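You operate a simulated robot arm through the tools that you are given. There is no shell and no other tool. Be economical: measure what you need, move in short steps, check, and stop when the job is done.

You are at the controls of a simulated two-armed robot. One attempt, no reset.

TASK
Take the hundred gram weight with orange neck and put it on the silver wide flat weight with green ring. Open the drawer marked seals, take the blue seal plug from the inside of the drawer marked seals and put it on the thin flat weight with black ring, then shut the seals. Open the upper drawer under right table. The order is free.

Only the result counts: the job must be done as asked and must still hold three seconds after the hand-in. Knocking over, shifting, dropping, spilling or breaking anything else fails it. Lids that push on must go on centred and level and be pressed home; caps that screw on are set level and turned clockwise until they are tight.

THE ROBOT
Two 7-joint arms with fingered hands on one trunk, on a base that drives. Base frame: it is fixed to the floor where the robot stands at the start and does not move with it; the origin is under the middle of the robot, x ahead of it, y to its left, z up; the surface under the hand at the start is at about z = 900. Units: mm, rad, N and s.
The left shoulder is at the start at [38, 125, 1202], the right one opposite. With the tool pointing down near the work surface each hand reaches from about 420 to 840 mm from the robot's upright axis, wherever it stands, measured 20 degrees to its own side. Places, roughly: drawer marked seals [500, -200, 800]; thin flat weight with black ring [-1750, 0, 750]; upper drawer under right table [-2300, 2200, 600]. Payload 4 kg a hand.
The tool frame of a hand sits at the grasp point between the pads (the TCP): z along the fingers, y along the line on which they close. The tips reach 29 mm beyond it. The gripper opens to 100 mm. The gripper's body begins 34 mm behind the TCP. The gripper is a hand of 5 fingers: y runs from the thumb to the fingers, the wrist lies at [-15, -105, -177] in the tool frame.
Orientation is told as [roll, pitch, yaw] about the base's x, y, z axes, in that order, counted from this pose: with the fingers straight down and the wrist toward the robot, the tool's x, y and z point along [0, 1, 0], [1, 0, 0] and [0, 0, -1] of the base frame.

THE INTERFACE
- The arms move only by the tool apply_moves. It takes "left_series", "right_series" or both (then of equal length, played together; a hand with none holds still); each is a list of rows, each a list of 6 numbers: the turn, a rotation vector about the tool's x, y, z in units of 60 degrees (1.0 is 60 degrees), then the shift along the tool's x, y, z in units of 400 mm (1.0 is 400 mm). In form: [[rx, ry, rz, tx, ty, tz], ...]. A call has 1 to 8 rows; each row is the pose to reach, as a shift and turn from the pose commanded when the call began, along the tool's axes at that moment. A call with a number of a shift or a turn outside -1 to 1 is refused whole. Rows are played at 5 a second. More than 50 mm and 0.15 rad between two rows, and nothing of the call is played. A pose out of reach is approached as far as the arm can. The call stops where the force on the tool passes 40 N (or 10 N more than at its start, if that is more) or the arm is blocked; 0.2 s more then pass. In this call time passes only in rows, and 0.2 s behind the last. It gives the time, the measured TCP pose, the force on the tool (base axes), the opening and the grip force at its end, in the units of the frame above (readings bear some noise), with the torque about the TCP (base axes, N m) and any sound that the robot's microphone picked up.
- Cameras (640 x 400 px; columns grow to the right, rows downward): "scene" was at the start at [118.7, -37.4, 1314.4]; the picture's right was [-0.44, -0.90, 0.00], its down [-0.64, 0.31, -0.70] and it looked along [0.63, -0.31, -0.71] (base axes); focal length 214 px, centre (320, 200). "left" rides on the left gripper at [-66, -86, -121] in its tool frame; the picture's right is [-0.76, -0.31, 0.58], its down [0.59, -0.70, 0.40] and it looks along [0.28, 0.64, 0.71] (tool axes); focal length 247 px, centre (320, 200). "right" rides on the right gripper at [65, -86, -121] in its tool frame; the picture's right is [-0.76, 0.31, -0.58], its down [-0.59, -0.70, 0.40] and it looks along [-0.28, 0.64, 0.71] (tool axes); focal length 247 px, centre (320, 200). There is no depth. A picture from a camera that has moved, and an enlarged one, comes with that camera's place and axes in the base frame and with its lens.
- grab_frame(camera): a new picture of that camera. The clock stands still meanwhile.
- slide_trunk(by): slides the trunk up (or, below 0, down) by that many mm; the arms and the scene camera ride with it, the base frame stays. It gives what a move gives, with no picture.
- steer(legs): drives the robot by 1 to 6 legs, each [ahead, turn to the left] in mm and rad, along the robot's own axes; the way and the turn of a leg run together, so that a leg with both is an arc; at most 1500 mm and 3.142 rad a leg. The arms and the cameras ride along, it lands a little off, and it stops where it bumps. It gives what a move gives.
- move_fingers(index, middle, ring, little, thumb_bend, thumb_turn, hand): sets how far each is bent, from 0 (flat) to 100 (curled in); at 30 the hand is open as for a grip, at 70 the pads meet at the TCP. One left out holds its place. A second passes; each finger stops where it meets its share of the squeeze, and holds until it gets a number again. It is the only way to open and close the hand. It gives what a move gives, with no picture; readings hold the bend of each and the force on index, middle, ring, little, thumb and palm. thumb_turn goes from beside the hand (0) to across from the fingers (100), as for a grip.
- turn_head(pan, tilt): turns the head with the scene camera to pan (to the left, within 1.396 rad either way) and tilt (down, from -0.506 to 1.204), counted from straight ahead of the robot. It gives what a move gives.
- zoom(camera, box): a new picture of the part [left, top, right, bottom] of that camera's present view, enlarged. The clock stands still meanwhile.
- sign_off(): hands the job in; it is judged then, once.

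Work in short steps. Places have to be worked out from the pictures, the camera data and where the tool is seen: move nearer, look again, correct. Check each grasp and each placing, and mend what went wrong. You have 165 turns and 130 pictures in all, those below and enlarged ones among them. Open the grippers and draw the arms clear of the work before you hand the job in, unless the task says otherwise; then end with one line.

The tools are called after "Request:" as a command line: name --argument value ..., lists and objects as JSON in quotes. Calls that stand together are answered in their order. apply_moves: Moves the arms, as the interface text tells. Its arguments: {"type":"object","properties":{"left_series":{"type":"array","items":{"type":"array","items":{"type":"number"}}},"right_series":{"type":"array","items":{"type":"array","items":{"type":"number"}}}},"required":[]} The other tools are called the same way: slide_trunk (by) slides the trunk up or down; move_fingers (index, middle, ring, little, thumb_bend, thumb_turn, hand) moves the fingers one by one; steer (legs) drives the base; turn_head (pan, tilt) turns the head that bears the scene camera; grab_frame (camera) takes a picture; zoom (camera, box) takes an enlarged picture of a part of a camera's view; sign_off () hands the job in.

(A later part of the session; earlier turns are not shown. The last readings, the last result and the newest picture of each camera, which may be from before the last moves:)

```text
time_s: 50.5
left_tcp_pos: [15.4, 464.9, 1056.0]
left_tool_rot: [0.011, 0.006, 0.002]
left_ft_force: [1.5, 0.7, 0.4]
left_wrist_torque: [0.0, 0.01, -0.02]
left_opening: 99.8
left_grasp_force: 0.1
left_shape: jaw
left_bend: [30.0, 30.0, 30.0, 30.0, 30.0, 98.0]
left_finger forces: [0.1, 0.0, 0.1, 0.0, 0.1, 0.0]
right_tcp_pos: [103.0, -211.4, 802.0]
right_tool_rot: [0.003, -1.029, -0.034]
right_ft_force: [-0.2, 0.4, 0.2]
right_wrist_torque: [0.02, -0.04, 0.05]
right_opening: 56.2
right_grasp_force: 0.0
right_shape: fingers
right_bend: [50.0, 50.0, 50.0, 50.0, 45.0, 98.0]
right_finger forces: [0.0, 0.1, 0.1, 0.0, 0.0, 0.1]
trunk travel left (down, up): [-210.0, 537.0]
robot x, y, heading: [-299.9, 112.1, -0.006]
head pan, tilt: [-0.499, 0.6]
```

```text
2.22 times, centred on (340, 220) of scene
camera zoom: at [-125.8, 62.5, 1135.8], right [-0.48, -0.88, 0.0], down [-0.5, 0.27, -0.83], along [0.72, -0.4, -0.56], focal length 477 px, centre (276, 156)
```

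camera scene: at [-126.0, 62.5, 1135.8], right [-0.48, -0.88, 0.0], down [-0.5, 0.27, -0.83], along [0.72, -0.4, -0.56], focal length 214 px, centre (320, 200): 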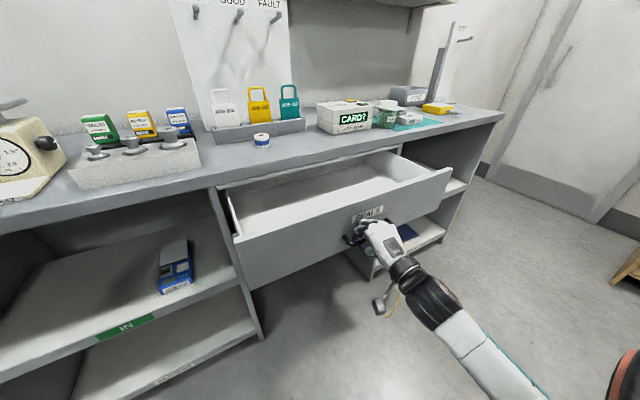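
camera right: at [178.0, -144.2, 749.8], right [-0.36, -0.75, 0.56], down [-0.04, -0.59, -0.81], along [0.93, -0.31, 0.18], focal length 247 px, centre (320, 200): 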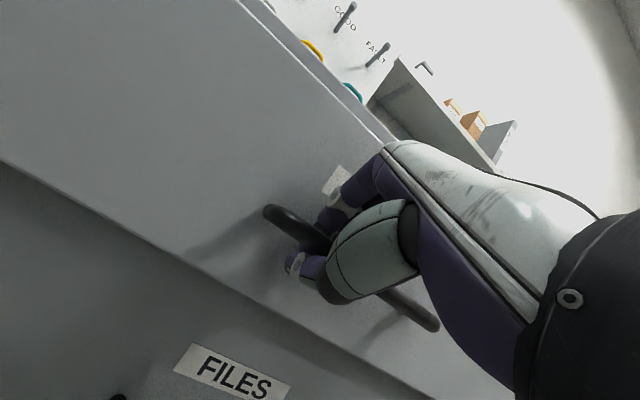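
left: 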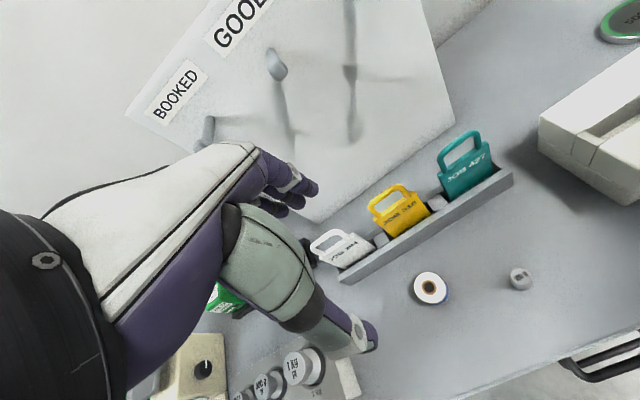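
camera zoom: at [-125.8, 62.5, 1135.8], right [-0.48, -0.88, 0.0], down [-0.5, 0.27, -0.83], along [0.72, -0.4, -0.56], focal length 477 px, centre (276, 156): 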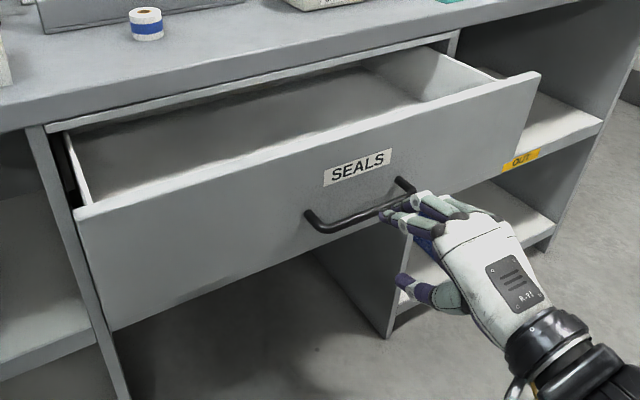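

Unhooked cleanly. I raise the trunk to look down into the drawer.

Request:
slide_trunk --by 280

Request:
turn_head --pan -0.5 --tilt 0.9

Request:
grab_frame --camera "scene"

```text
time_s: 53.3
left_tcp_pos: [14.9, 464.7, 1335.9]
left_tool_rot: [0.012, 0.006, 0.002]
left_ft_force: [0.0, 0.4, -0.3]
left_wrist_torque: [0.01, -0.04, 0.03]
left_opening: 100.1
left_grasp_force: 0.0
left_shape: jaw
left_bend: [30.0, 30.0, 30.0, 30.0, 30.0, 98.0]
left_finger forces: [0.0, 0.0, 0.0, 0.0, 0.0, 0.0]
right_tcp_pos: [105.8, -208.7, 1080.0]
right_tool_rot: [0.003, -1.029, -0.035]
right_ft_force: [0.6, -0.6, 0.3]
right_wrist_torque: [-0.04, -0.03, -0.01]
right_opening: 55.8
right_grasp_force: 0.0
right_shape: fingers
right_bend: [50.0, 50.0, 50.0, 50.0, 45.0, 98.0]
right_finger forces: [0.1, 0.0, 0.0, 0.0, 0.0, 0.0]
trunk travel left (down, up): [-490.0, 257.0]
robot x, y, heading: [-300.7, 107.1, -0.0]
head pan, tilt: [-0.499, 0.6]
```

```text
time_s: 54.1
left_tcp_pos: [15.7, 464.3, 1334.8]
left_tool_rot: [0.011, 0.006, 0.003]
left_ft_force: [0.6, -0.1, 0.3]
left_wrist_torque: [0.0, 0.01, -0.02]
left_opening: 99.9
left_grasp_force: 0.0
left_shape: jaw
left_bend: [30.0, 30.0, 30.0, 30.0, 30.0, 98.0]
left_finger forces: [0.0, 0.0, 0.0, 0.0, 0.0, 0.1]
right_tcp_pos: [105.5, -209.2, 1082.1]
right_tool_rot: [0.003, -1.028, -0.035]
right_ft_force: [0.5, -0.4, -0.6]
right_wrist_torque: [0.03, 0.0, 0.01]
right_opening: 56.0
right_grasp_force: 0.0
right_shape: fingers
right_bend: [50.0, 50.0, 50.0, 50.0, 45.0, 98.0]
right_finger forces: [0.0, 0.0, 0.0, 0.0, 0.1, 0.0]
trunk travel left (down, up): [-490.0, 257.0]
robot x, y, heading: [-303.7, 108.0, -0.006]
head pan, tilt: [-0.499, 0.901]
```

```text
79 pictures are left
camera scene: at [-201.6, 68.7, 1396.9], right [-0.48, -0.88, 0.0], down [-0.69, 0.38, -0.62], along [0.55, -0.3, -0.78], focal length 214 px, centre (320, 200)
```

scene: 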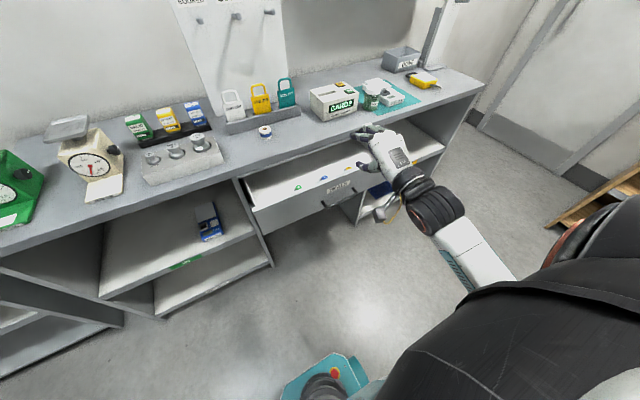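

I can see coloured plugs near the drawer front; I zoom in.

Request:
zoom --camera "scene" --box '[240, 130, 390, 240]'

```text
3.64 times, centred on (315, 185) of scene
camera zoom: at [-201.6, 68.7, 1396.9], right [-0.48, -0.88, 0.0], down [-0.69, 0.38, -0.62], along [0.55, -0.3, -0.78], focal length 780 px, centre (338, 254)
```

zoom: 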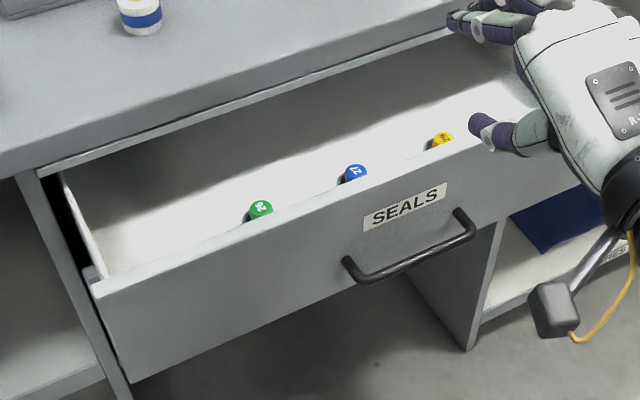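

The blue plug sits at roughly x≈360, almost under the bench top, so the drawer must come out farther. I try to back the robot first.

Request:
steer --legs '[[-150, 0]]'

```text
time_s: 54.9
left_tcp_pos: [15.8, 463.9, 1335.1]
left_tool_rot: [0.012, 0.003, 0.0]
left_ft_force: [0.3, -0.8, 0.3]
left_wrist_torque: [0.04, 0.0, 0.0]
left_opening: 100.0
left_grasp_force: 0.1
left_shape: jaw
left_bend: [30.0, 30.0, 30.0, 30.0, 30.0, 98.0]
left_finger forces: [0.0, 0.0, 0.1, 0.1, 0.0, 0.1]
right_tcp_pos: [105.2, -209.2, 1079.9]
right_tool_rot: [0.002, -1.028, -0.036]
right_ft_force: [-0.2, -0.3, 0.4]
right_wrist_torque: [0.02, -0.03, 0.01]
right_opening: 56.3
right_grasp_force: 0.1
right_shape: fingers
right_bend: [50.0, 50.0, 50.0, 50.0, 45.0, 98.0]
right_finger forces: [0.1, 0.0, 0.2, 0.0, 0.1, 0.1]
trunk travel left (down, up): [-490.0, 257.0]
robot x, y, heading: [-298.3, 105.5, -0.002]
head pan, tilt: [-0.499, 0.901]
stopped in leg 1: the robot was blocked; the commanded pose is now the measured one
```

Something blocks the base right behind. I turn left in place to look at what is there.

Request:
steer --legs '[[0, 0.8]]'

Request:
turn_head --pan 1.39 --tilt 0.55

Request:
grab_frame --camera "scene"

```text
time_s: 56.1
left_tcp_pos: [-61.0, 519.8, 1336.2]
left_tool_rot: [0.01, 0.001, 0.196]
left_ft_force: [-1.3, 0.3, -0.1]
left_wrist_torque: [-0.03, -0.1, 0.02]
left_opening: 99.8
left_grasp_force: 0.1
left_shape: jaw
left_bend: [30.0, 30.0, 30.0, 30.0, 30.0, 98.0]
left_finger forces: [0.1, 0.1, 0.0, 0.1, 0.0, 0.0]
right_tcp_pos: [158.5, -121.9, 1083.9]
right_tool_rot: [-0.005, -1.032, 0.169]
right_ft_force: [-0.9, 0.5, 1.1]
right_wrist_torque: [0.0, 0.06, -0.01]
right_opening: 56.6
right_grasp_force: 0.1
right_shape: fingers
right_bend: [50.0, 50.0, 50.0, 50.0, 45.0, 98.0]
right_finger forces: [0.0, 0.0, 0.0, 0.1, 0.0, 0.0]
trunk travel left (down, up): [-490.0, 257.0]
robot x, y, heading: [-299.1, 102.4, 0.133]
head pan, tilt: [-0.499, 0.901]
stopped in leg 1: the robot was blocked; the commanded pose is now the measured one
```

```text
time_s: 58.0
left_tcp_pos: [-54.7, 518.6, 1335.5]
left_tool_rot: [0.011, 0.009, 0.194]
left_ft_force: [0.1, 1.2, -0.6]
left_wrist_torque: [-0.01, 0.01, 0.02]
left_opening: 99.9
left_grasp_force: 0.1
left_shape: jaw
left_bend: [30.0, 30.0, 30.0, 30.0, 30.0, 98.0]
left_finger forces: [0.0, 0.0, 0.0, 0.0, 0.0, 0.0]
right_tcp_pos: [165.4, -124.1, 1082.0]
right_tool_rot: [0.0, -1.03, 0.165]
right_ft_force: [0.3, 0.4, -0.1]
right_wrist_torque: [-0.02, 0.01, 0.0]
right_opening: 56.4
right_grasp_force: 0.0
right_shape: fingers
right_bend: [50.0, 50.0, 50.0, 50.0, 45.0, 98.0]
right_finger forces: [0.0, 0.1, 0.0, 0.1, 0.1, 0.0]
trunk travel left (down, up): [-490.0, 257.0]
robot x, y, heading: [-296.2, 102.5, 0.132]
head pan, tilt: [1.389, 0.55]
```

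```text
77 pictures are left
camera scene: at [-258.8, 198.8, 1426.2], right [1.0, -0.05, 0.0], down [-0.03, -0.52, -0.85], along [0.04, 0.85, -0.52], focal length 214 px, centre (320, 200)
```

scene: 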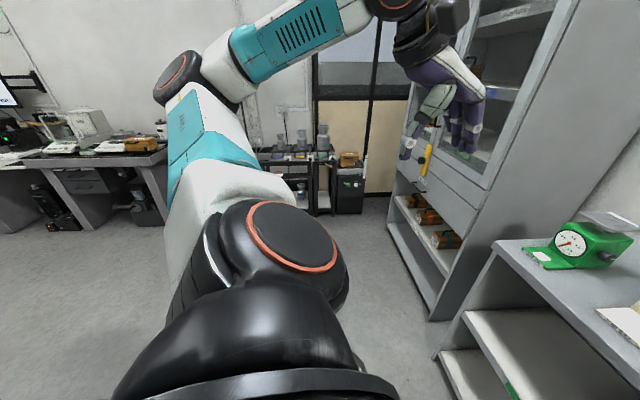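

I look to the right rear as well.

Request:
turn_head --pan -1.39 --tilt 0.55

Request:
grab_frame --camera "scene"

Request:
grab_frame --camera "left"

```text
time_s: 60.5
left_tcp_pos: [-54.9, 518.9, 1334.5]
left_tool_rot: [0.011, 0.008, 0.194]
left_ft_force: [0.1, -0.3, -0.4]
left_wrist_torque: [-0.01, -0.04, 0.02]
left_opening: 100.1
left_grasp_force: 0.0
left_shape: jaw
left_bend: [30.0, 30.0, 30.0, 30.0, 30.0, 98.0]
left_finger forces: [0.1, 0.1, 0.0, 0.1, 0.0, 0.0]
right_tcp_pos: [166.2, -123.7, 1081.0]
right_tool_rot: [0.0, -1.031, 0.167]
right_ft_force: [-1.1, -0.3, -0.4]
right_wrist_torque: [0.02, 0.01, -0.02]
right_opening: 56.0
right_grasp_force: 0.0
right_shape: fingers
right_bend: [50.0, 50.0, 50.0, 50.0, 45.0, 98.0]
right_finger forces: [0.0, 0.1, 0.0, 0.0, 0.1, 0.0]
trunk travel left (down, up): [-490.0, 257.0]
robot x, y, heading: [-294.7, 103.2, 0.133]
head pan, tilt: [-1.389, 0.55]
```

```text
76 pictures are left
camera scene: at [-235.4, 23.8, 1426.2], right [-0.95, -0.31, 0.0], down [-0.16, 0.5, -0.85], along [0.26, -0.81, -0.52], focal length 214 px, centre (320, 200)
```

scene: 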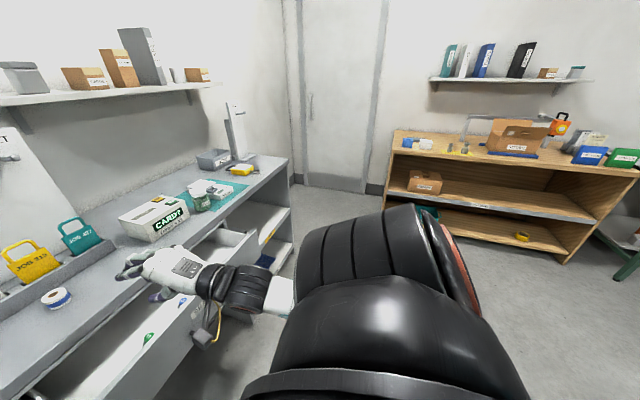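

```text
75 pictures are left
camera left: at [-125.7, 436.0, 1455.6], right [-0.16, -0.8, -0.58], down [-0.81, 0.45, -0.39], along [0.57, 0.41, -0.71], focal length 247 px, centre (320, 200)
```

left: 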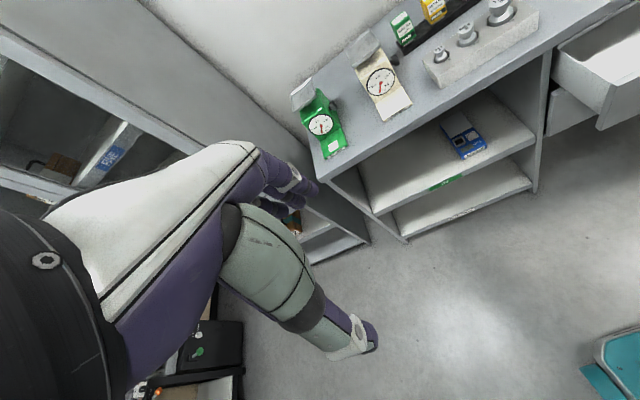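

Nothing shows at the sides, so the thing must be right behind. I drive 180 mm ahead, away from it, and turn again to look.

Request:
steer --legs '[[180, 0], [0, 0.9]]'

Request:
turn_head --pan 1.39 --tilt 0.6

Request:
grab_frame --camera "scene"

```text
time_s: 64.3
left_tcp_pos: [-288.9, 576.2, 1335.5]
left_tool_rot: [0.01, 0.008, 1.09]
left_ft_force: [-0.1, -0.4, -0.9]
left_wrist_torque: [-0.03, -0.01, -0.01]
left_opening: 99.8
left_grasp_force: 0.1
left_shape: jaw
left_bend: [30.0, 30.0, 30.0, 30.0, 30.0, 98.0]
left_finger forces: [0.1, 0.0, 0.0, 0.0, 0.0, 0.0]
right_tcp_pos: [350.2, 348.3, 1081.5]
right_tool_rot: [-0.001, -1.03, 1.063]
right_ft_force: [0.1, 1.0, 0.3]
right_wrist_torque: [-0.01, 0.0, 0.0]
right_opening: 56.3
right_grasp_force: 0.1
right_shape: fingers
right_bend: [50.0, 50.0, 50.0, 50.0, 45.0, 98.0]
right_finger forces: [0.0, 0.0, 0.1, 0.0, 0.0, 0.0]
trunk travel left (down, up): [-490.0, 257.0]
robot x, y, heading: [-120.3, 127.6, 1.033]
head pan, tilt: [-1.389, 0.55]
```

```text
time_s: 66.8
left_tcp_pos: [-289.6, 575.9, 1334.4]
left_tool_rot: [0.011, 0.006, 1.092]
left_ft_force: [-0.6, 0.5, -0.9]
left_wrist_torque: [-0.01, -0.01, 0.0]
left_opening: 99.9
left_grasp_force: 0.0
left_shape: jaw
left_bend: [30.0, 30.0, 30.0, 30.0, 30.0, 98.0]
left_finger forces: [0.0, 0.0, 0.0, 0.1, 0.0, 0.0]
right_tcp_pos: [350.3, 348.5, 1080.8]
right_tool_rot: [-0.001, -1.029, 1.063]
right_ft_force: [-0.8, -1.0, -0.7]
right_wrist_torque: [0.02, -0.01, -0.01]
right_opening: 56.3
right_grasp_force: 0.0
right_shape: fingers
right_bend: [50.0, 50.0, 50.0, 50.0, 45.0, 98.0]
right_finger forces: [0.0, 0.1, 0.1, 0.1, 0.0, 0.1]
trunk travel left (down, up): [-490.0, 257.0]
robot x, y, heading: [-118.3, 130.5, 1.031]
head pan, tilt: [1.389, 0.6]
```

```text
74 pictures are left
camera scene: at [-166.4, 216.8, 1421.7], right [0.66, 0.75, 0.0], down [0.42, -0.37, -0.83], along [-0.62, 0.54, -0.56], focal length 214 px, centre (320, 200)
```

scene: 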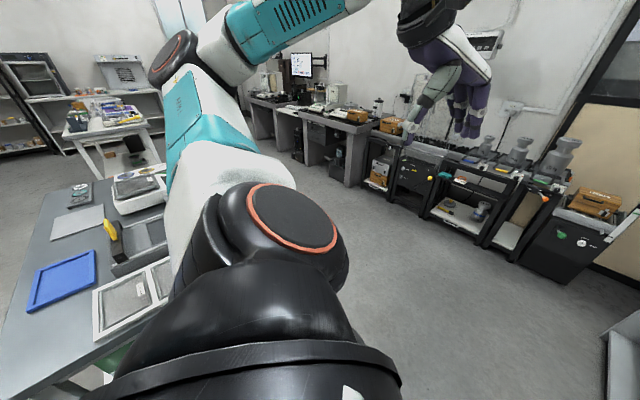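

A table stands behind the robot, with its near edge at about x=-650, which was the block. I go back square to the bench, standing at about x≈-265, and will pull the drawer farther by pinching its front panel from above.

Request:
steer --legs '[[0, -1.032], [-145, 0]]'

Request:
turn_head --pan -0.5 --tilt 0.9

Request:
apply_moves --right_series '[[0.125, 0, 0, 0, 0.03, 0], [0.25, 0, 0, 0, 0.06, 0], [0.375, 0, 0, 0, 0.09, 0], [0.5, 0, 0, 0, 0.12, 0], [0.625, 0, 0, 0, 0.15, 0], [0.75, 0, 0, 0, 0.18, 0], [0.875, 0, 0, 0, 0.2, 0], [0.985, 0, 0, 0, 0.2, 0]]'

Request:
grab_frame --camera "scene"

Request:
grab_frame --camera "right"

```text
time_s: 70.8
left_tcp_pos: [30.7, 508.4, 1335.1]
left_tool_rot: [0.01, 0.006, 0.062]
left_ft_force: [-0.9, 0.7, -0.2]
left_wrist_torque: [0.04, 0.01, 0.02]
left_opening: 99.9
left_grasp_force: 0.1
left_shape: jaw
left_bend: [30.0, 30.0, 30.0, 30.0, 30.0, 98.0]
left_finger forces: [0.0, 0.0, 0.1, 0.0, 0.0, 0.0]
right_tcp_pos: [164.0, -159.0, 1082.4]
right_tool_rot: [0.0, -1.03, 0.034]
right_ft_force: [-0.2, -0.4, 0.1]
right_wrist_torque: [0.01, 0.01, 0.01]
right_opening: 56.2
right_grasp_force: 0.0
right_shape: fingers
right_bend: [50.0, 50.0, 50.0, 50.0, 45.0, 98.0]
right_finger forces: [0.0, 0.0, 0.0, 0.0, 0.0, 0.1]
trunk travel left (down, up): [-490.0, 257.0]
robot x, y, heading: [-264.1, 132.8, -0.003]
head pan, tilt: [1.389, 0.6]
```

```text
time_s: 72.7
left_tcp_pos: [33.2, 508.2, 1334.5]
left_tool_rot: [0.012, 0.007, 0.061]
left_ft_force: [0.0, -0.7, -0.3]
left_wrist_torque: [0.0, 0.01, 0.03]
left_opening: 100.1
left_grasp_force: 0.0
left_shape: jaw
left_bend: [30.0, 30.0, 30.0, 30.0, 30.0, 98.0]
left_finger forces: [0.0, 0.0, 0.0, 0.0, 0.0, 0.0]
right_tcp_pos: [164.8, -157.6, 1081.5]
right_tool_rot: [-0.001, -1.031, 0.033]
right_ft_force: [0.2, -0.6, 0.1]
right_wrist_torque: [-0.01, 0.0, 0.04]
right_opening: 56.4
right_grasp_force: 0.1
right_shape: fingers
right_bend: [50.0, 50.0, 50.0, 50.0, 45.0, 98.0]
right_finger forces: [0.0, 0.0, 0.0, 0.1, 0.0, 0.0]
trunk travel left (down, up): [-490.0, 257.0]
robot x, y, heading: [-260.3, 130.3, -0.004]
head pan, tilt: [-0.499, 0.901]
```

```text
time_s: 74.5
left_tcp_pos: [31.8, 508.2, 1335.4]
left_tool_rot: [0.01, 0.005, 0.062]
left_ft_force: [0.2, -0.4, 0.7]
left_wrist_torque: [0.0, -0.02, 0.0]
left_opening: 100.2
left_grasp_force: 0.1
left_shape: jaw
left_bend: [30.0, 30.0, 30.0, 30.0, 30.0, 98.0]
left_finger forces: [0.1, 0.0, 0.1, 0.0, 0.1, 0.1]
right_tcp_pos: [206.6, -157.7, 1150.2]
right_tool_rot: [0.0, 0.004, 0.033]
right_ft_force: [0.2, 0.7, 0.3]
right_wrist_torque: [-0.03, 0.0, 0.02]
right_opening: 56.3
right_grasp_force: 0.1
right_shape: fingers
right_bend: [50.0, 50.0, 50.0, 50.0, 45.0, 98.0]
right_finger forces: [0.0, 0.0, 0.0, 0.1, 0.0, 0.1]
trunk travel left (down, up): [-490.0, 257.0]
robot x, y, heading: [-260.1, 133.8, 0.001]
head pan, tilt: [-0.499, 0.901]
```

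```text
73 pictures are left
camera scene: at [-161.7, 92.8, 1396.8], right [-0.48, -0.88, 0.0], down [-0.69, 0.38, -0.62], along [0.54, -0.3, -0.78], focal length 214 px, centre (320, 200)
```

scene: 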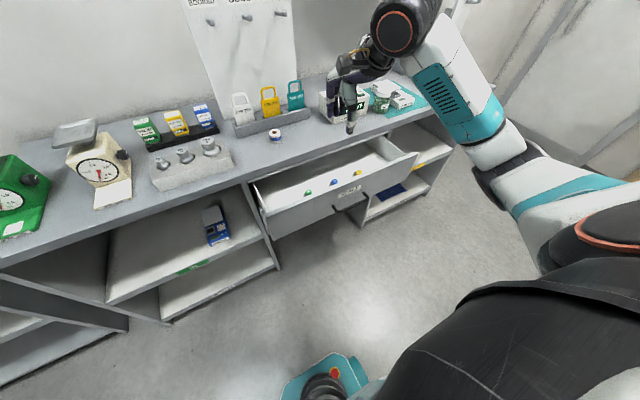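

```text
72 pictures are left
camera right: at [119.5, -93.2, 1271.9], right [0.33, -0.75, 0.58], down [-0.69, -0.61, -0.39], along [0.65, -0.26, -0.72], focal length 247 px, centre (320, 200)
```

right: 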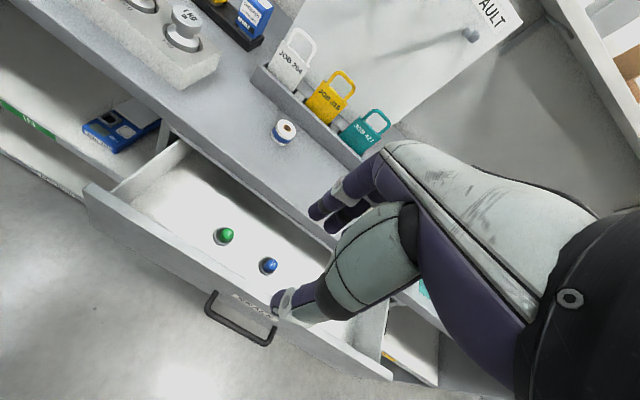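

The drawer front panel's top edge is at about x=250–270, z≈845, and the blue plug at about (341,-239) with top near z 748. I bring the open hand above the panel.

Request:
apply_moves --right_series '[[0, 0, 0.01, -0.018, 0.02, 0.1], [0, 0, 0.02, -0.036, 0.04, 0.21], [0, 0, 0.03, -0.055, 0.062, 0.32], [0, 0, 0.031, -0.073, 0.083, 0.42], [0, 0, 0.031, -0.09, 0.103, 0.52], [0, 0, 0.031, -0.109, 0.124, 0.625]]'

Request:
grab_frame --camera "right"

Request:
zoom --camera "scene" --box '[240, 100, 430, 240]'

```text
time_s: 75.9
left_tcp_pos: [33.4, 506.0, 1335.5]
left_tool_rot: [0.01, 0.006, 0.06]
left_ft_force: [-0.4, 0.0, 0.2]
left_wrist_torque: [0.0, 0.0, -0.01]
left_opening: 99.5
left_grasp_force: 0.2
left_shape: jaw
left_bend: [30.0, 30.0, 30.0, 30.0, 30.0, 98.0]
left_finger forces: [0.1, 0.0, 0.1, 0.0, 0.0, 0.1]
right_tcp_pos: [255.9, -199.7, 897.3]
right_tool_rot: [0.0, 0.003, 0.002]
right_ft_force: [0.1, -0.6, -0.7]
right_wrist_torque: [-0.02, -0.01, -0.03]
right_opening: 56.3
right_grasp_force: 0.0
right_shape: fingers
right_bend: [50.0, 50.0, 50.0, 50.0, 45.0, 98.0]
right_finger forces: [0.0, 0.0, 0.1, 0.1, 0.0, 0.0]
trunk travel left (down, up): [-490.0, 257.0]
robot x, y, heading: [-259.5, 131.3, -0.0]
head pan, tilt: [-0.499, 0.901]
```

```text
71 pictures are left
camera right: at [170.4, -133.1, 1019.0], right [0.31, -0.76, 0.58], down [-0.7, -0.59, -0.4], along [0.64, -0.28, -0.71], focal length 247 px, centre (320, 200)
```

right: 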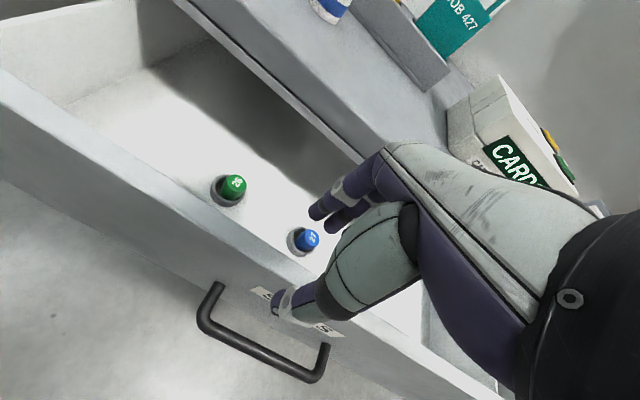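

```text
2.86 times, centred on (335, 170) of scene
camera zoom: at [-161.7, 92.5, 1396.8], right [-0.48, -0.88, 0.0], down [-0.69, 0.38, -0.62], along [0.54, -0.3, -0.78], focal length 613 px, centre (277, 286)
```

zoom: 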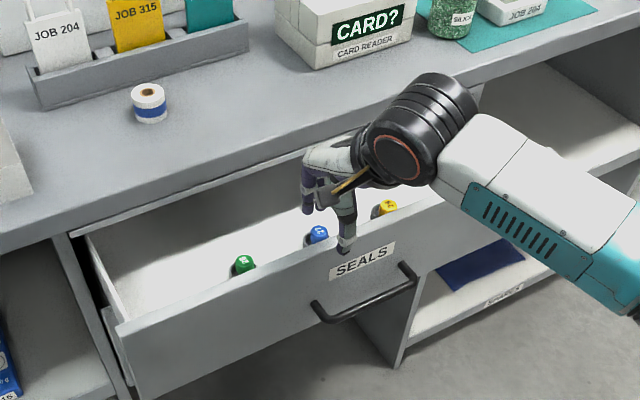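

I zoom to place the panel's top edge relative to thumb and fingers.

Request:
zoom --camera "right" --box '[150, 150, 400, 400]'

```text
1.60 times, centred on (275, 275) of right
camera zoom: at [170.4, -133.1, 1019.0], right [0.31, -0.76, 0.58], down [-0.7, -0.59, -0.4], along [0.64, -0.28, -0.71], focal length 395 px, centre (392, 80)
```

zoom: 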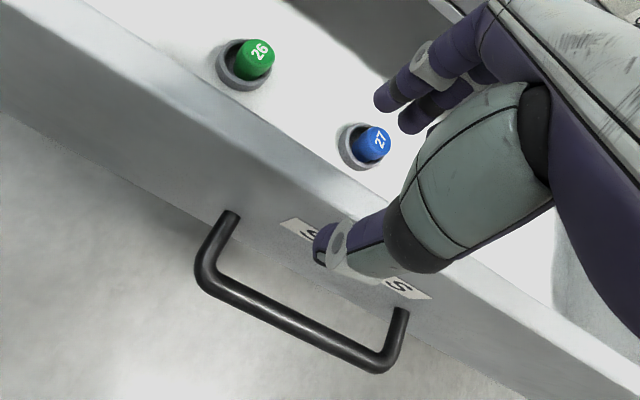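

In this nearer view the panel top spans x≈233–250 and the plugs sit in grey sockets. I shift 14 mm back and lower over the panel.

Request:
apply_moves --right_series '[[0, 0, 0, 0, -0.035, 0.03], [0, 0, 0, 0, -0.035, 0.08], [0, 0, 0, 0, -0.035, 0.135]]'

Request:
zoom --camera "right" --box '[150, 150, 400, 400]'

```text
time_s: 76.7
left_tcp_pos: [31.7, 507.5, 1334.3]
left_tool_rot: [0.012, 0.008, 0.06]
left_ft_force: [0.1, -0.7, -0.5]
left_wrist_torque: [0.0, -0.02, 0.0]
left_opening: 100.2
left_grasp_force: 0.1
left_shape: jaw
left_bend: [30.0, 30.0, 30.0, 30.0, 30.0, 98.0]
left_finger forces: [0.1, 0.0, 0.0, 0.1, 0.0, 0.0]
right_tcp_pos: [243.6, -199.6, 844.9]
right_tool_rot: [-0.001, 0.002, 0.003]
right_ft_force: [0.0, 0.8, -1.0]
right_wrist_torque: [0.0, -0.01, 0.0]
right_opening: 56.3
right_grasp_force: 0.1
right_shape: fingers
right_bend: [50.0, 50.0, 50.0, 50.0, 45.0, 98.0]
right_finger forces: [0.1, 0.0, 0.0, 0.0, 0.0, 0.1]
trunk travel left (down, up): [-490.0, 257.0]
robot x, y, heading: [-260.9, 131.4, -0.001]
head pan, tilt: [-0.499, 0.901]
```

```text
1.60 times, centred on (275, 275) of right
camera zoom: at [157.3, -132.9, 966.3], right [0.31, -0.76, 0.58], down [-0.7, -0.59, -0.4], along [0.64, -0.28, -0.71], focal length 395 px, centre (392, 80)
```

zoom: 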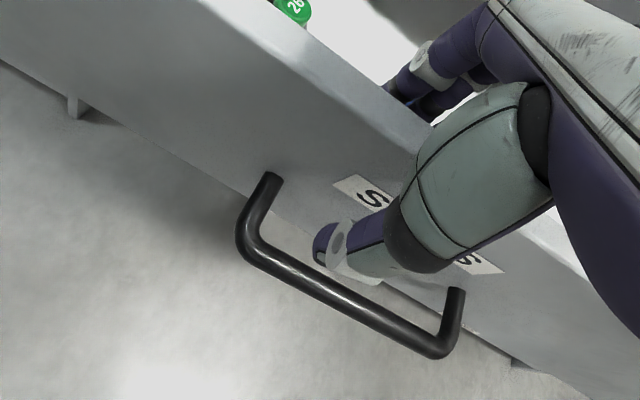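

The panel is now between thumb and fingers. I pinch it.

Request:
move_fingers --hand "right" --index 72 --middle 72 --ring 72 --little 72 --thumb_bend 60

Request:
apply_moves --right_series '[[0, 0, 0, 0, -0.05, 0], [0, 0, 0, 0, -0.1, 0], [0, 0, 0, 0, -0.15, 0], [0, 0, 0, 0, -0.2, 0], [0, 0, 0, 0, -0.25, 0], [0, 0, 0, 0, -0.3, 0]]'

Request:
zoom --camera "scene" --box '[220, 100, 440, 280]'

```text
time_s: 77.7
left_tcp_pos: [31.7, 508.5, 1333.6]
left_tool_rot: [0.009, 0.008, 0.062]
left_ft_force: [0.2, 0.4, 0.8]
left_wrist_torque: [-0.01, 0.0, -0.01]
left_opening: 99.8
left_grasp_force: 0.1
left_shape: jaw
left_bend: [30.0, 30.0, 30.0, 30.0, 30.0, 98.0]
left_finger forces: [0.0, 0.0, 0.1, 0.1, 0.1, 0.0]
right_tcp_pos: [243.6, -200.0, 844.7]
right_tool_rot: [0.001, 0.002, 0.0]
right_ft_force: [0.3, -0.1, 0.3]
right_wrist_torque: [0.0, 0.02, 0.04]
right_opening: 22.7
right_grasp_force: 4.7
right_shape: fingers
right_bend: [72.0, 71.0, 72.0, 72.0, 56.0, 97.0]
right_finger forces: [1.8, 2.0, 1.0, 0.0, 5.0, 0.0]
trunk travel left (down, up): [-490.0, 257.0]
robot x, y, heading: [-256.7, 128.5, -0.003]
head pan, tilt: [-0.499, 0.901]
```

```text
time_s: 79.1
left_tcp_pos: [31.5, 508.6, 1335.4]
left_tool_rot: [0.01, 0.007, 0.059]
left_ft_force: [1.0, 0.0, 0.0]
left_wrist_torque: [0.03, -0.01, 0.03]
left_opening: 99.8
left_grasp_force: 0.0
left_shape: jaw
left_bend: [30.0, 30.0, 30.0, 30.0, 30.0, 98.0]
left_finger forces: [0.1, 0.1, 0.0, 0.0, 0.0, 0.0]
right_tcp_pos: [121.5, -199.3, 845.6]
right_tool_rot: [0.001, 0.002, 0.001]
right_ft_force: [-0.9, -2.0, -1.4]
right_wrist_torque: [-0.04, 0.01, 0.03]
right_opening: 22.5
right_grasp_force: 4.6
right_shape: fingers
right_bend: [72.0, 71.0, 72.0, 72.0, 56.0, 97.0]
right_finger forces: [1.5, 1.9, 0.4, 0.0, 4.9, 0.1]
trunk travel left (down, up): [-490.0, 257.0]
robot x, y, heading: [-261.4, 130.3, 0.002]
head pan, tilt: [-0.499, 0.901]
```

```text
2.22 times, centred on (330, 190) of scene
camera zoom: at [-162.7, 92.4, 1396.9], right [-0.48, -0.88, 0.0], down [-0.69, 0.38, -0.62], along [0.55, -0.3, -0.78], focal length 477 px, centre (298, 222)
```

zoom: 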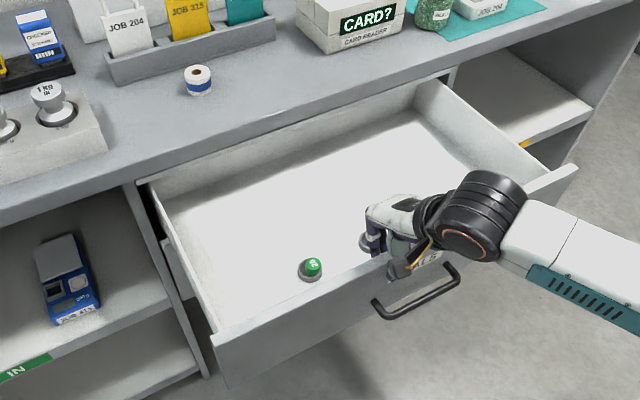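

The drawer is now about 270 mm open; the blue plug should be near (224,-248). I release the panel, rise and go above the plug.

Request:
move_fingers --hand "right" --index 50 --middle 50 --ring 50 --little 50 --thumb_bend 46

Request:
apply_moves --right_series '[[0, 0, 0, 0, 0, -0.1], [0, 0, 0, 0, 0, -0.2], [0, 0, 0, -0.04, 0.06, -0.23], [0, 0, 0, -0.08, 0.16, -0.23], [0, 0, 0, -0.12, 0.255, -0.23]]'

Request:
grab_frame --camera "right"

Request:
zoom --camera "scene" --box '[220, 100, 440, 280]'

```text
time_s: 80.1
left_tcp_pos: [31.9, 508.1, 1334.3]
left_tool_rot: [0.01, 0.006, 0.061]
left_ft_force: [-0.1, 0.4, 0.3]
left_wrist_torque: [0.01, 0.0, -0.04]
left_opening: 99.8
left_grasp_force: 0.1
left_shape: jaw
left_bend: [30.0, 30.0, 30.0, 30.0, 30.0, 98.0]
left_finger forces: [0.0, 0.1, 0.1, 0.1, 0.0, 0.1]
right_tcp_pos: [122.2, -198.2, 846.9]
right_tool_rot: [0.0, 0.001, -0.001]
right_ft_force: [0.6, -0.6, -0.9]
right_wrist_torque: [-0.02, 0.04, 0.0]
right_opening: 54.7
right_grasp_force: 0.0
right_shape: fingers
right_bend: [50.0, 50.0, 50.0, 50.0, 46.0, 97.0]
right_finger forces: [0.1, 0.0, 0.0, 0.0, 0.0, 0.1]
trunk travel left (down, up): [-490.0, 257.0]
robot x, y, heading: [-264.0, 131.9, 0.002]
head pan, tilt: [-0.499, 0.901]
```

```text
time_s: 81.3
left_tcp_pos: [33.7, 509.0, 1334.6]
left_tool_rot: [0.011, 0.006, 0.061]
left_ft_force: [-0.1, -0.2, 0.1]
left_wrist_torque: [-0.02, 0.01, 0.02]
left_opening: 99.8
left_grasp_force: 0.1
left_shape: jaw
left_bend: [30.0, 30.0, 30.0, 30.0, 30.0, 98.0]
left_finger forces: [0.1, 0.0, 0.0, 0.0, 0.1, 0.1]
right_tcp_pos: [224.7, -247.2, 939.7]
right_tool_rot: [0.001, 0.002, 0.002]
right_ft_force: [0.1, 0.2, -0.6]
right_wrist_torque: [0.0, -0.03, 0.04]
right_opening: 54.9
right_grasp_force: 0.0
right_shape: fingers
right_bend: [50.0, 50.0, 50.0, 50.0, 46.0, 98.0]
right_finger forces: [0.0, 0.1, 0.0, 0.1, 0.0, 0.0]
trunk travel left (down, up): [-490.0, 257.0]
robot x, y, heading: [-262.3, 131.0, -0.005]
head pan, tilt: [-0.499, 0.901]
```

```text
66 pictures are left
camera right: at [140.0, -181.0, 1061.1], right [0.31, -0.76, 0.58], down [-0.7, -0.59, -0.4], along [0.64, -0.28, -0.72], focal length 247 px, centre (320, 200)
```

right: 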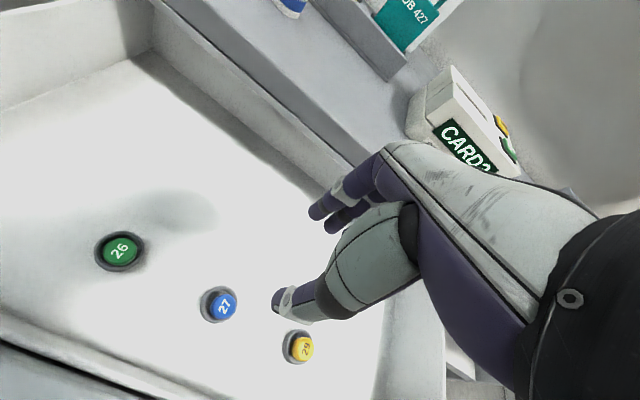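

```text
2.22 times, centred on (330, 190) of scene
camera zoom: at [-161.1, 92.4, 1396.7], right [-0.48, -0.88, 0.0], down [-0.69, 0.38, -0.62], along [0.54, -0.3, -0.78], focal length 477 px, centre (298, 222)
```

zoom: 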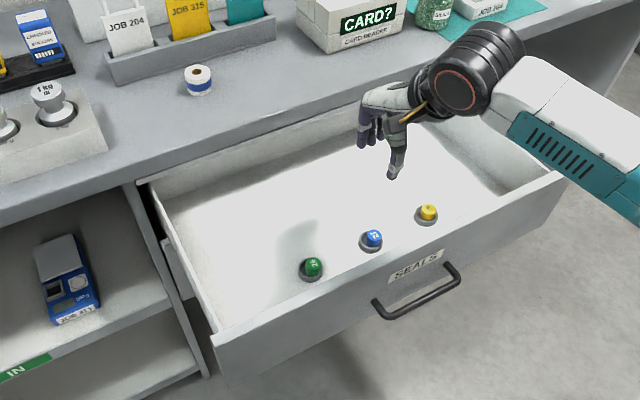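

The blue plug is at about (203,-248), top near z≈740, about 86 mm behind the panel; the neighbours are 120 mm off. I turn the hand by -0.7 rad so the thumb clears the panel, centre over the plug and come down to z≈820.

Request:
apply_moves --right_series '[[0, 0, 0.134, -0.001, -0.011, 0.03], [0, 0, 0.267, -0.002, -0.022, 0.06], [0, 0, 0.4, -0.002, -0.032, 0.12], [0, 0, 0.534, -0.003, -0.043, 0.2], [0, 0, 0.668, -0.003, -0.054, 0.3]]'

Request:
grab_frame --camera "right"

Request:
zoom --camera "scene" --box '[280, 120, 430, 250]'

```text
time_s: 82.5
left_tcp_pos: [32.3, 508.2, 1334.8]
left_tool_rot: [0.009, 0.006, 0.061]
left_ft_force: [-0.5, -0.5, -0.4]
left_wrist_torque: [-0.02, 0.01, 0.0]
left_opening: 100.0
left_grasp_force: 0.0
left_shape: jaw
left_bend: [30.0, 30.0, 30.0, 30.0, 30.0, 98.0]
left_finger forces: [0.0, 0.0, 0.0, 0.0, 0.1, 0.0]
right_tcp_pos: [203.9, -248.8, 818.4]
right_tool_rot: [-0.002, 0.001, -0.701]
right_ft_force: [-0.5, 0.3, 0.1]
right_wrist_torque: [0.01, 0.01, -0.02]
right_opening: 54.7
right_grasp_force: 0.0
right_shape: fingers
right_bend: [50.0, 50.0, 50.0, 50.0, 46.0, 98.0]
right_finger forces: [0.1, 0.0, 0.1, 0.1, 0.0, 0.0]
trunk travel left (down, up): [-490.0, 257.0]
robot x, y, heading: [-263.3, 127.2, -0.005]
head pan, tilt: [-0.499, 0.901]
```

```text
64 pictures are left
camera right: at [181.2, -141.9, 939.6], right [-0.25, -0.78, 0.58], down [-0.92, 0.0, -0.4], along [0.31, -0.63, -0.71], focal length 247 px, centre (320, 200)
```

right: 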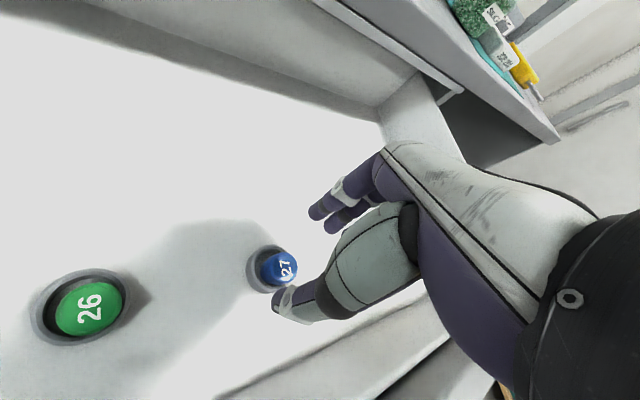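

```text
3.08 times, centred on (355, 185) of scene
camera zoom: at [-161.8, 93.2, 1396.8], right [-0.48, -0.88, 0.0], down [-0.69, 0.38, -0.62], along [0.54, -0.3, -0.78], focal length 660 px, centre (212, 246)
```

zoom: 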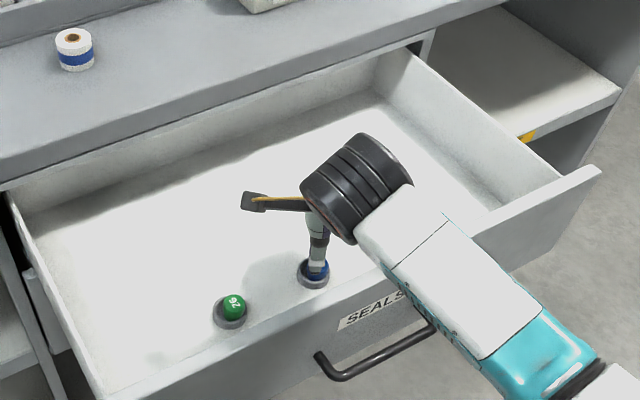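

The plug is at about (205,-253). I correct and come down to z≈765.

Request:
apply_moves --right_series '[[0, 0, 0, -0.005, 0.009, 0.05], [0, 0, 0, -0.005, 0.009, 0.1], [0, 0, 0, -0.005, 0.009, 0.133]]'

Request:
zoom --camera "right" --box '[200, 150, 420, 350]'

Request:
zoom --camera "scene" --box '[300, 150, 400, 230]'

```text
time_s: 83.3
left_tcp_pos: [32.5, 508.4, 1334.5]
left_tool_rot: [0.01, 0.006, 0.061]
left_ft_force: [0.1, 0.4, 0.1]
left_wrist_torque: [0.02, -0.02, 0.0]
left_opening: 100.0
left_grasp_force: 0.1
left_shape: jaw
left_bend: [30.0, 30.0, 30.0, 30.0, 30.0, 98.0]
left_finger forces: [0.0, 0.0, 0.0, 0.1, 0.0, 0.1]
right_tcp_pos: [203.1, -252.3, 765.4]
right_tool_rot: [-0.004, 0.0, -0.701]
right_ft_force: [-0.4, 0.1, 0.4]
right_wrist_torque: [-0.04, -0.03, 0.0]
right_opening: 54.7
right_grasp_force: 0.0
right_shape: fingers
right_bend: [50.0, 50.0, 50.0, 50.0, 46.0, 98.0]
right_finger forces: [0.0, 0.0, 0.0, 0.0, 0.0, 0.0]
trunk travel left (down, up): [-490.0, 257.0]
robot x, y, heading: [-263.0, 128.1, -0.006]
head pan, tilt: [-0.499, 0.901]
```

```text
2.00 times, centred on (310, 250) of right
camera zoom: at [180.2, -146.3, 886.5], right [-0.25, -0.78, 0.58], down [-0.92, 0.0, -0.4], along [0.31, -0.63, -0.71], focal length 494 px, centre (340, 100)
```

zoom: 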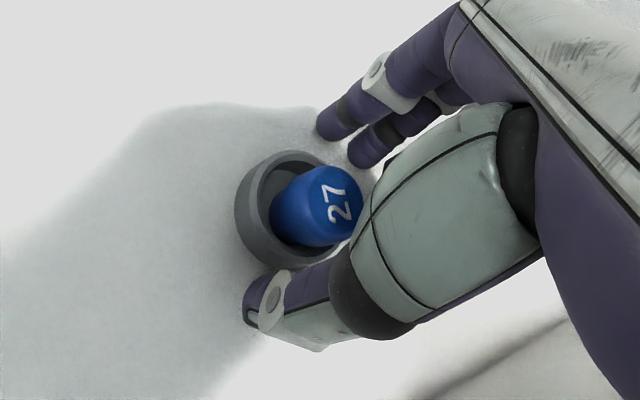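

```text
5.00 times, centred on (350, 190) of scene
camera zoom: at [-161.9, 92.9, 1396.9], right [-0.48, -0.88, 0.0], down [-0.69, 0.38, -0.62], along [0.54, -0.3, -0.78], focal length 1072 px, centre (170, 250)
```

zoom: 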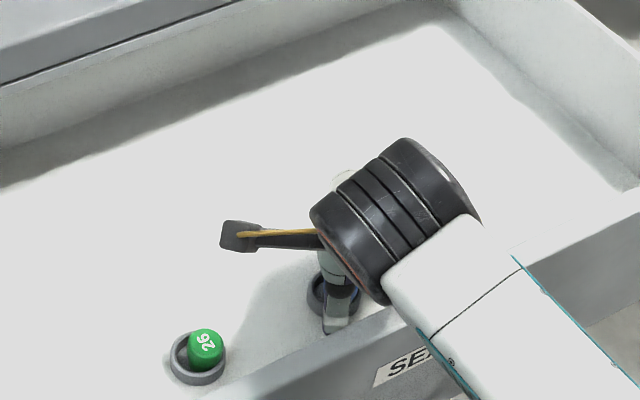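

The plug's top is at about z≈750, about 25 mm wide, standing proud of its ring. I lower 13 mm more and close partway.

Request:
apply_moves --right_series '[[0, 0, 0, 0, 0, 0.02], [0, 0, 0, 0, 0, 0.034]]'

Request:
move_fingers --hand "right" --index 74 --middle 74 --ring 64 --little 60 --thumb_bend 74

Request:
zoom --camera "right" --box '[200, 150, 420, 350]'

```text
time_s: 83.9
left_tcp_pos: [29.2, 509.5, 1334.7]
left_tool_rot: [0.009, 0.005, 0.061]
left_ft_force: [1.1, -0.9, -0.5]
left_wrist_torque: [0.04, -0.01, -0.01]
left_opening: 100.1
left_grasp_force: 0.1
left_shape: jaw
left_bend: [30.0, 30.0, 30.0, 30.0, 30.0, 98.0]
left_finger forces: [0.0, 0.1, 0.0, 0.0, 0.0, 0.1]
right_tcp_pos: [207.0, -252.9, 758.2]
right_tool_rot: [0.005, -0.011, -0.7]
right_ft_force: [0.8, -1.5, 34.9]
right_wrist_torque: [1.0, 0.97, 0.01]
right_opening: 56.6
right_grasp_force: 17.3
right_shape: fingers
right_bend: [50.0, 50.0, 50.0, 50.0, 43.0, 98.0]
right_finger forces: [0.0, 1.6, 0.1, 0.0, 33.2, 0.1]
trunk travel left (down, up): [-490.0, 257.0]
robot x, y, heading: [-261.7, 130.9, -0.002]
head pan, tilt: [-0.499, 0.901]
```

```text
time_s: 84.5
left_tcp_pos: [31.6, 507.7, 1333.7]
left_tool_rot: [0.014, 0.008, 0.06]
left_ft_force: [1.1, -1.0, 0.2]
left_wrist_torque: [-0.03, 0.01, 0.0]
left_opening: 99.9
left_grasp_force: 0.1
left_shape: jaw
left_bend: [30.0, 30.0, 30.0, 30.0, 30.0, 98.0]
left_finger forces: [0.0, 0.0, 0.1, 0.0, 0.0, 0.0]
right_tcp_pos: [207.5, -256.1, 758.0]
right_tool_rot: [0.001, -0.013, -0.7]
right_ft_force: [0.1, -2.7, 13.2]
right_wrist_torque: [0.71, 0.77, 0.13]
right_opening: 44.9
right_grasp_force: 21.6
right_shape: fingers
right_bend: [60.0, 65.0, 64.0, 60.0, 53.0, 99.0]
right_finger forces: [9.1, 6.3, 0.1, 0.0, 28.2, 0.1]
trunk travel left (down, up): [-490.0, 257.0]
robot x, y, heading: [-258.7, 130.8, -0.001]
head pan, tilt: [-0.499, 0.901]
stopped (right hand): the force on the tool passed its limit at 45 N (the readings are from after the stop); the commanded pose is now the measured one
```

```text
2.00 times, centred on (310, 250) of right
camera zoom: at [183.2, -148.7, 878.2], right [-0.26, -0.77, 0.58], down [-0.91, 0.0, -0.41], along [0.32, -0.64, -0.7], focal length 494 px, centre (340, 100)
```

zoom: 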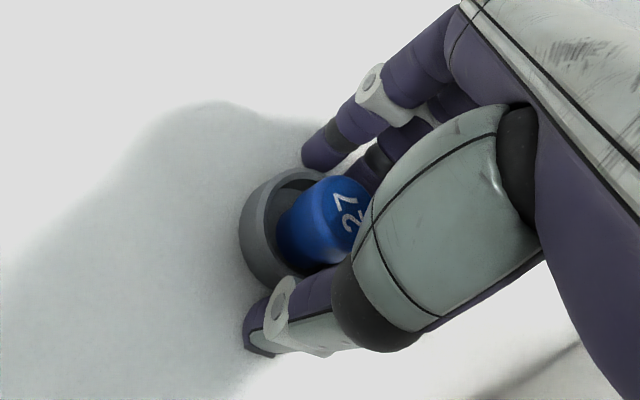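

Thumb and fingers went down outside the socket ring and touched the drawer floor. I open, rise 14 mm so that the tips clear the ring, and look.

Request:
move_fingers --hand "right" --index 52 --middle 52 --ring 52 --little 52 --thumb_bend 48

Request:
apply_moves --right_series '[[0, 0, 0, 0, 0, -0.02], [0, 0, 0, 0, 0, -0.05]]'

Request:
zoom --camera "right" --box '[200, 150, 420, 350]'

```text
time_s: 85.5
left_tcp_pos: [29.7, 509.3, 1335.0]
left_tool_rot: [0.008, 0.006, 0.06]
left_ft_force: [-0.1, -0.3, -0.4]
left_wrist_torque: [0.02, 0.01, 0.01]
left_opening: 99.9
left_grasp_force: 0.0
left_shape: jaw
left_bend: [30.0, 30.0, 30.0, 30.0, 30.0, 98.0]
left_finger forces: [0.0, 0.0, 0.0, 0.0, 0.0, 0.0]
right_tcp_pos: [205.5, -255.2, 758.9]
right_tool_rot: [0.002, -0.013, -0.701]
right_ft_force: [0.3, -0.3, 29.5]
right_wrist_torque: [0.88, 0.84, 0.0]
right_opening: 53.4
right_grasp_force: 15.1
right_shape: fingers
right_bend: [52.0, 52.0, 52.0, 52.0, 46.0, 98.0]
right_finger forces: [0.2, 0.0, 0.1, 0.1, 30.0, 0.0]
trunk travel left (down, up): [-490.0, 257.0]
robot x, y, heading: [-264.0, 131.4, 0.003]
head pan, tilt: [-0.499, 0.901]
```

```text
time_s: 86.1
left_tcp_pos: [31.8, 508.4, 1334.3]
left_tool_rot: [0.01, 0.006, 0.06]
left_ft_force: [-0.3, 0.3, -0.2]
left_wrist_torque: [-0.02, -0.01, -0.01]
left_opening: 99.7
left_grasp_force: 0.0
left_shape: jaw
left_bend: [30.0, 30.0, 30.0, 30.0, 30.0, 98.0]
left_finger forces: [0.0, 0.0, 0.0, 0.1, 0.0, 0.0]
right_tcp_pos: [202.4, -253.4, 776.1]
right_tool_rot: [-0.002, -0.006, -0.702]
right_ft_force: [0.6, 0.5, 1.1]
right_wrist_torque: [0.01, -0.01, 0.01]
right_opening: 50.9
right_grasp_force: 0.0
right_shape: fingers
right_bend: [52.0, 52.0, 52.0, 52.0, 48.0, 98.0]
right_finger forces: [0.1, 0.2, 0.1, 0.0, 0.0, 0.1]
trunk travel left (down, up): [-490.0, 257.0]
robot x, y, heading: [-260.2, 128.9, -0.001]
head pan, tilt: [-0.499, 0.901]
```

```text
2.00 times, centred on (310, 250) of right
camera zoom: at [179.4, -147.3, 895.3], right [-0.25, -0.77, 0.58], down [-0.92, 0.0, -0.4], along [0.31, -0.63, -0.71], focal length 494 px, centre (340, 100)
```

zoom: 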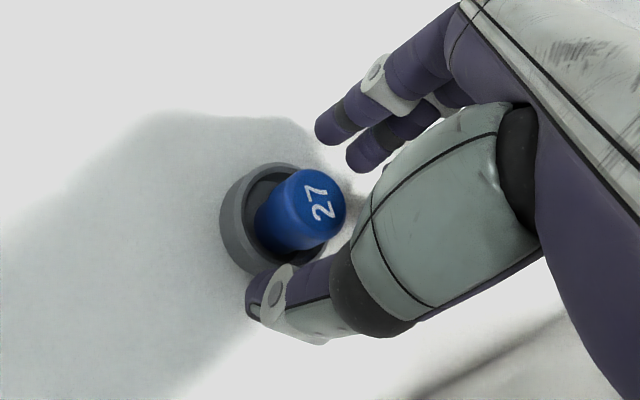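

The cap stands roughly 12 mm above the ring. I lower 6 mm so the tips are just above the ring, and close on the cap.

Request:
apply_moves --right_series '[[0, 0, 0, 0, 0, 0.016]]'

Request:
move_fingers --hand "right" --index 63 --middle 63 --ring 60 --little 60 --thumb_bend 60

Request:
zoom --camera "right" --box '[200, 150, 420, 350]'

```text
time_s: 86.5
left_tcp_pos: [32.4, 508.4, 1334.4]
left_tool_rot: [0.008, 0.007, 0.06]
left_ft_force: [0.1, 0.4, -0.5]
left_wrist_torque: [-0.06, 0.01, 0.01]
left_opening: 99.9
left_grasp_force: 0.0
left_shape: jaw
left_bend: [30.0, 30.0, 30.0, 30.0, 30.0, 98.0]
left_finger forces: [0.1, 0.1, 0.0, 0.0, 0.0, 0.0]
right_tcp_pos: [204.7, -256.1, 769.6]
right_tool_rot: [-0.004, -0.009, -0.701]
right_ft_force: [-0.3, -0.1, 0.9]
right_wrist_torque: [0.0, 0.04, -0.03]
right_opening: 50.6
right_grasp_force: 0.4
right_shape: fingers
right_bend: [52.0, 52.0, 52.0, 52.0, 48.0, 98.0]
right_finger forces: [0.1, 0.0, 0.0, 0.0, 0.4, 0.0]
trunk travel left (down, up): [-490.0, 257.0]
robot x, y, heading: [-260.4, 130.1, -0.001]
head pan, tilt: [-0.499, 0.901]
```

```text
time_s: 87.5
left_tcp_pos: [31.3, 508.4, 1334.7]
left_tool_rot: [0.009, 0.007, 0.061]
left_ft_force: [-1.1, -0.3, -0.6]
left_wrist_torque: [0.01, 0.02, 0.02]
left_opening: 99.9
left_grasp_force: 0.0
left_shape: jaw
left_bend: [30.0, 30.0, 30.0, 30.0, 30.0, 98.0]
left_finger forces: [0.0, 0.0, 0.0, 0.0, 0.0, 0.1]
right_tcp_pos: [206.7, -255.5, 770.5]
right_tool_rot: [0.001, -0.009, -0.703]
right_ft_force: [0.8, -0.2, 1.0]
right_wrist_torque: [0.01, -0.01, 0.01]
right_opening: 24.3
right_grasp_force: 1.0
right_shape: fingers
right_bend: [62.0, 63.0, 60.0, 60.0, 60.0, 98.0]
right_finger forces: [1.3, 0.1, 0.0, 0.1, 0.5, 0.1]
trunk travel left (down, up): [-490.0, 257.0]
robot x, y, heading: [-261.8, 127.8, -0.003]
head pan, tilt: [-0.499, 0.901]
```

```text
2.00 times, centred on (310, 250) of right
camera zoom: at [181.3, -148.4, 891.0], right [-0.26, -0.77, 0.58], down [-0.91, 0.0, -0.4], along [0.31, -0.63, -0.71], focal length 494 px, centre (340, 100)
```

zoom: 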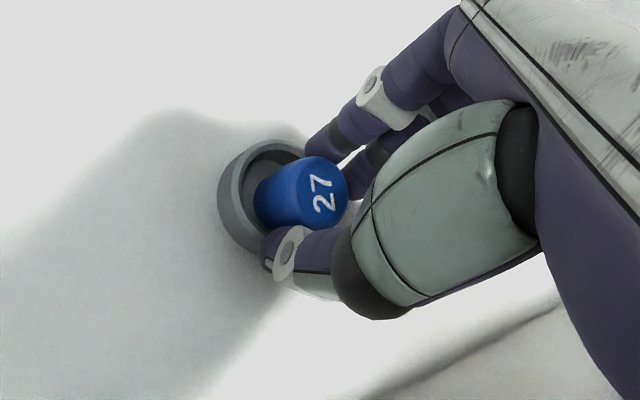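

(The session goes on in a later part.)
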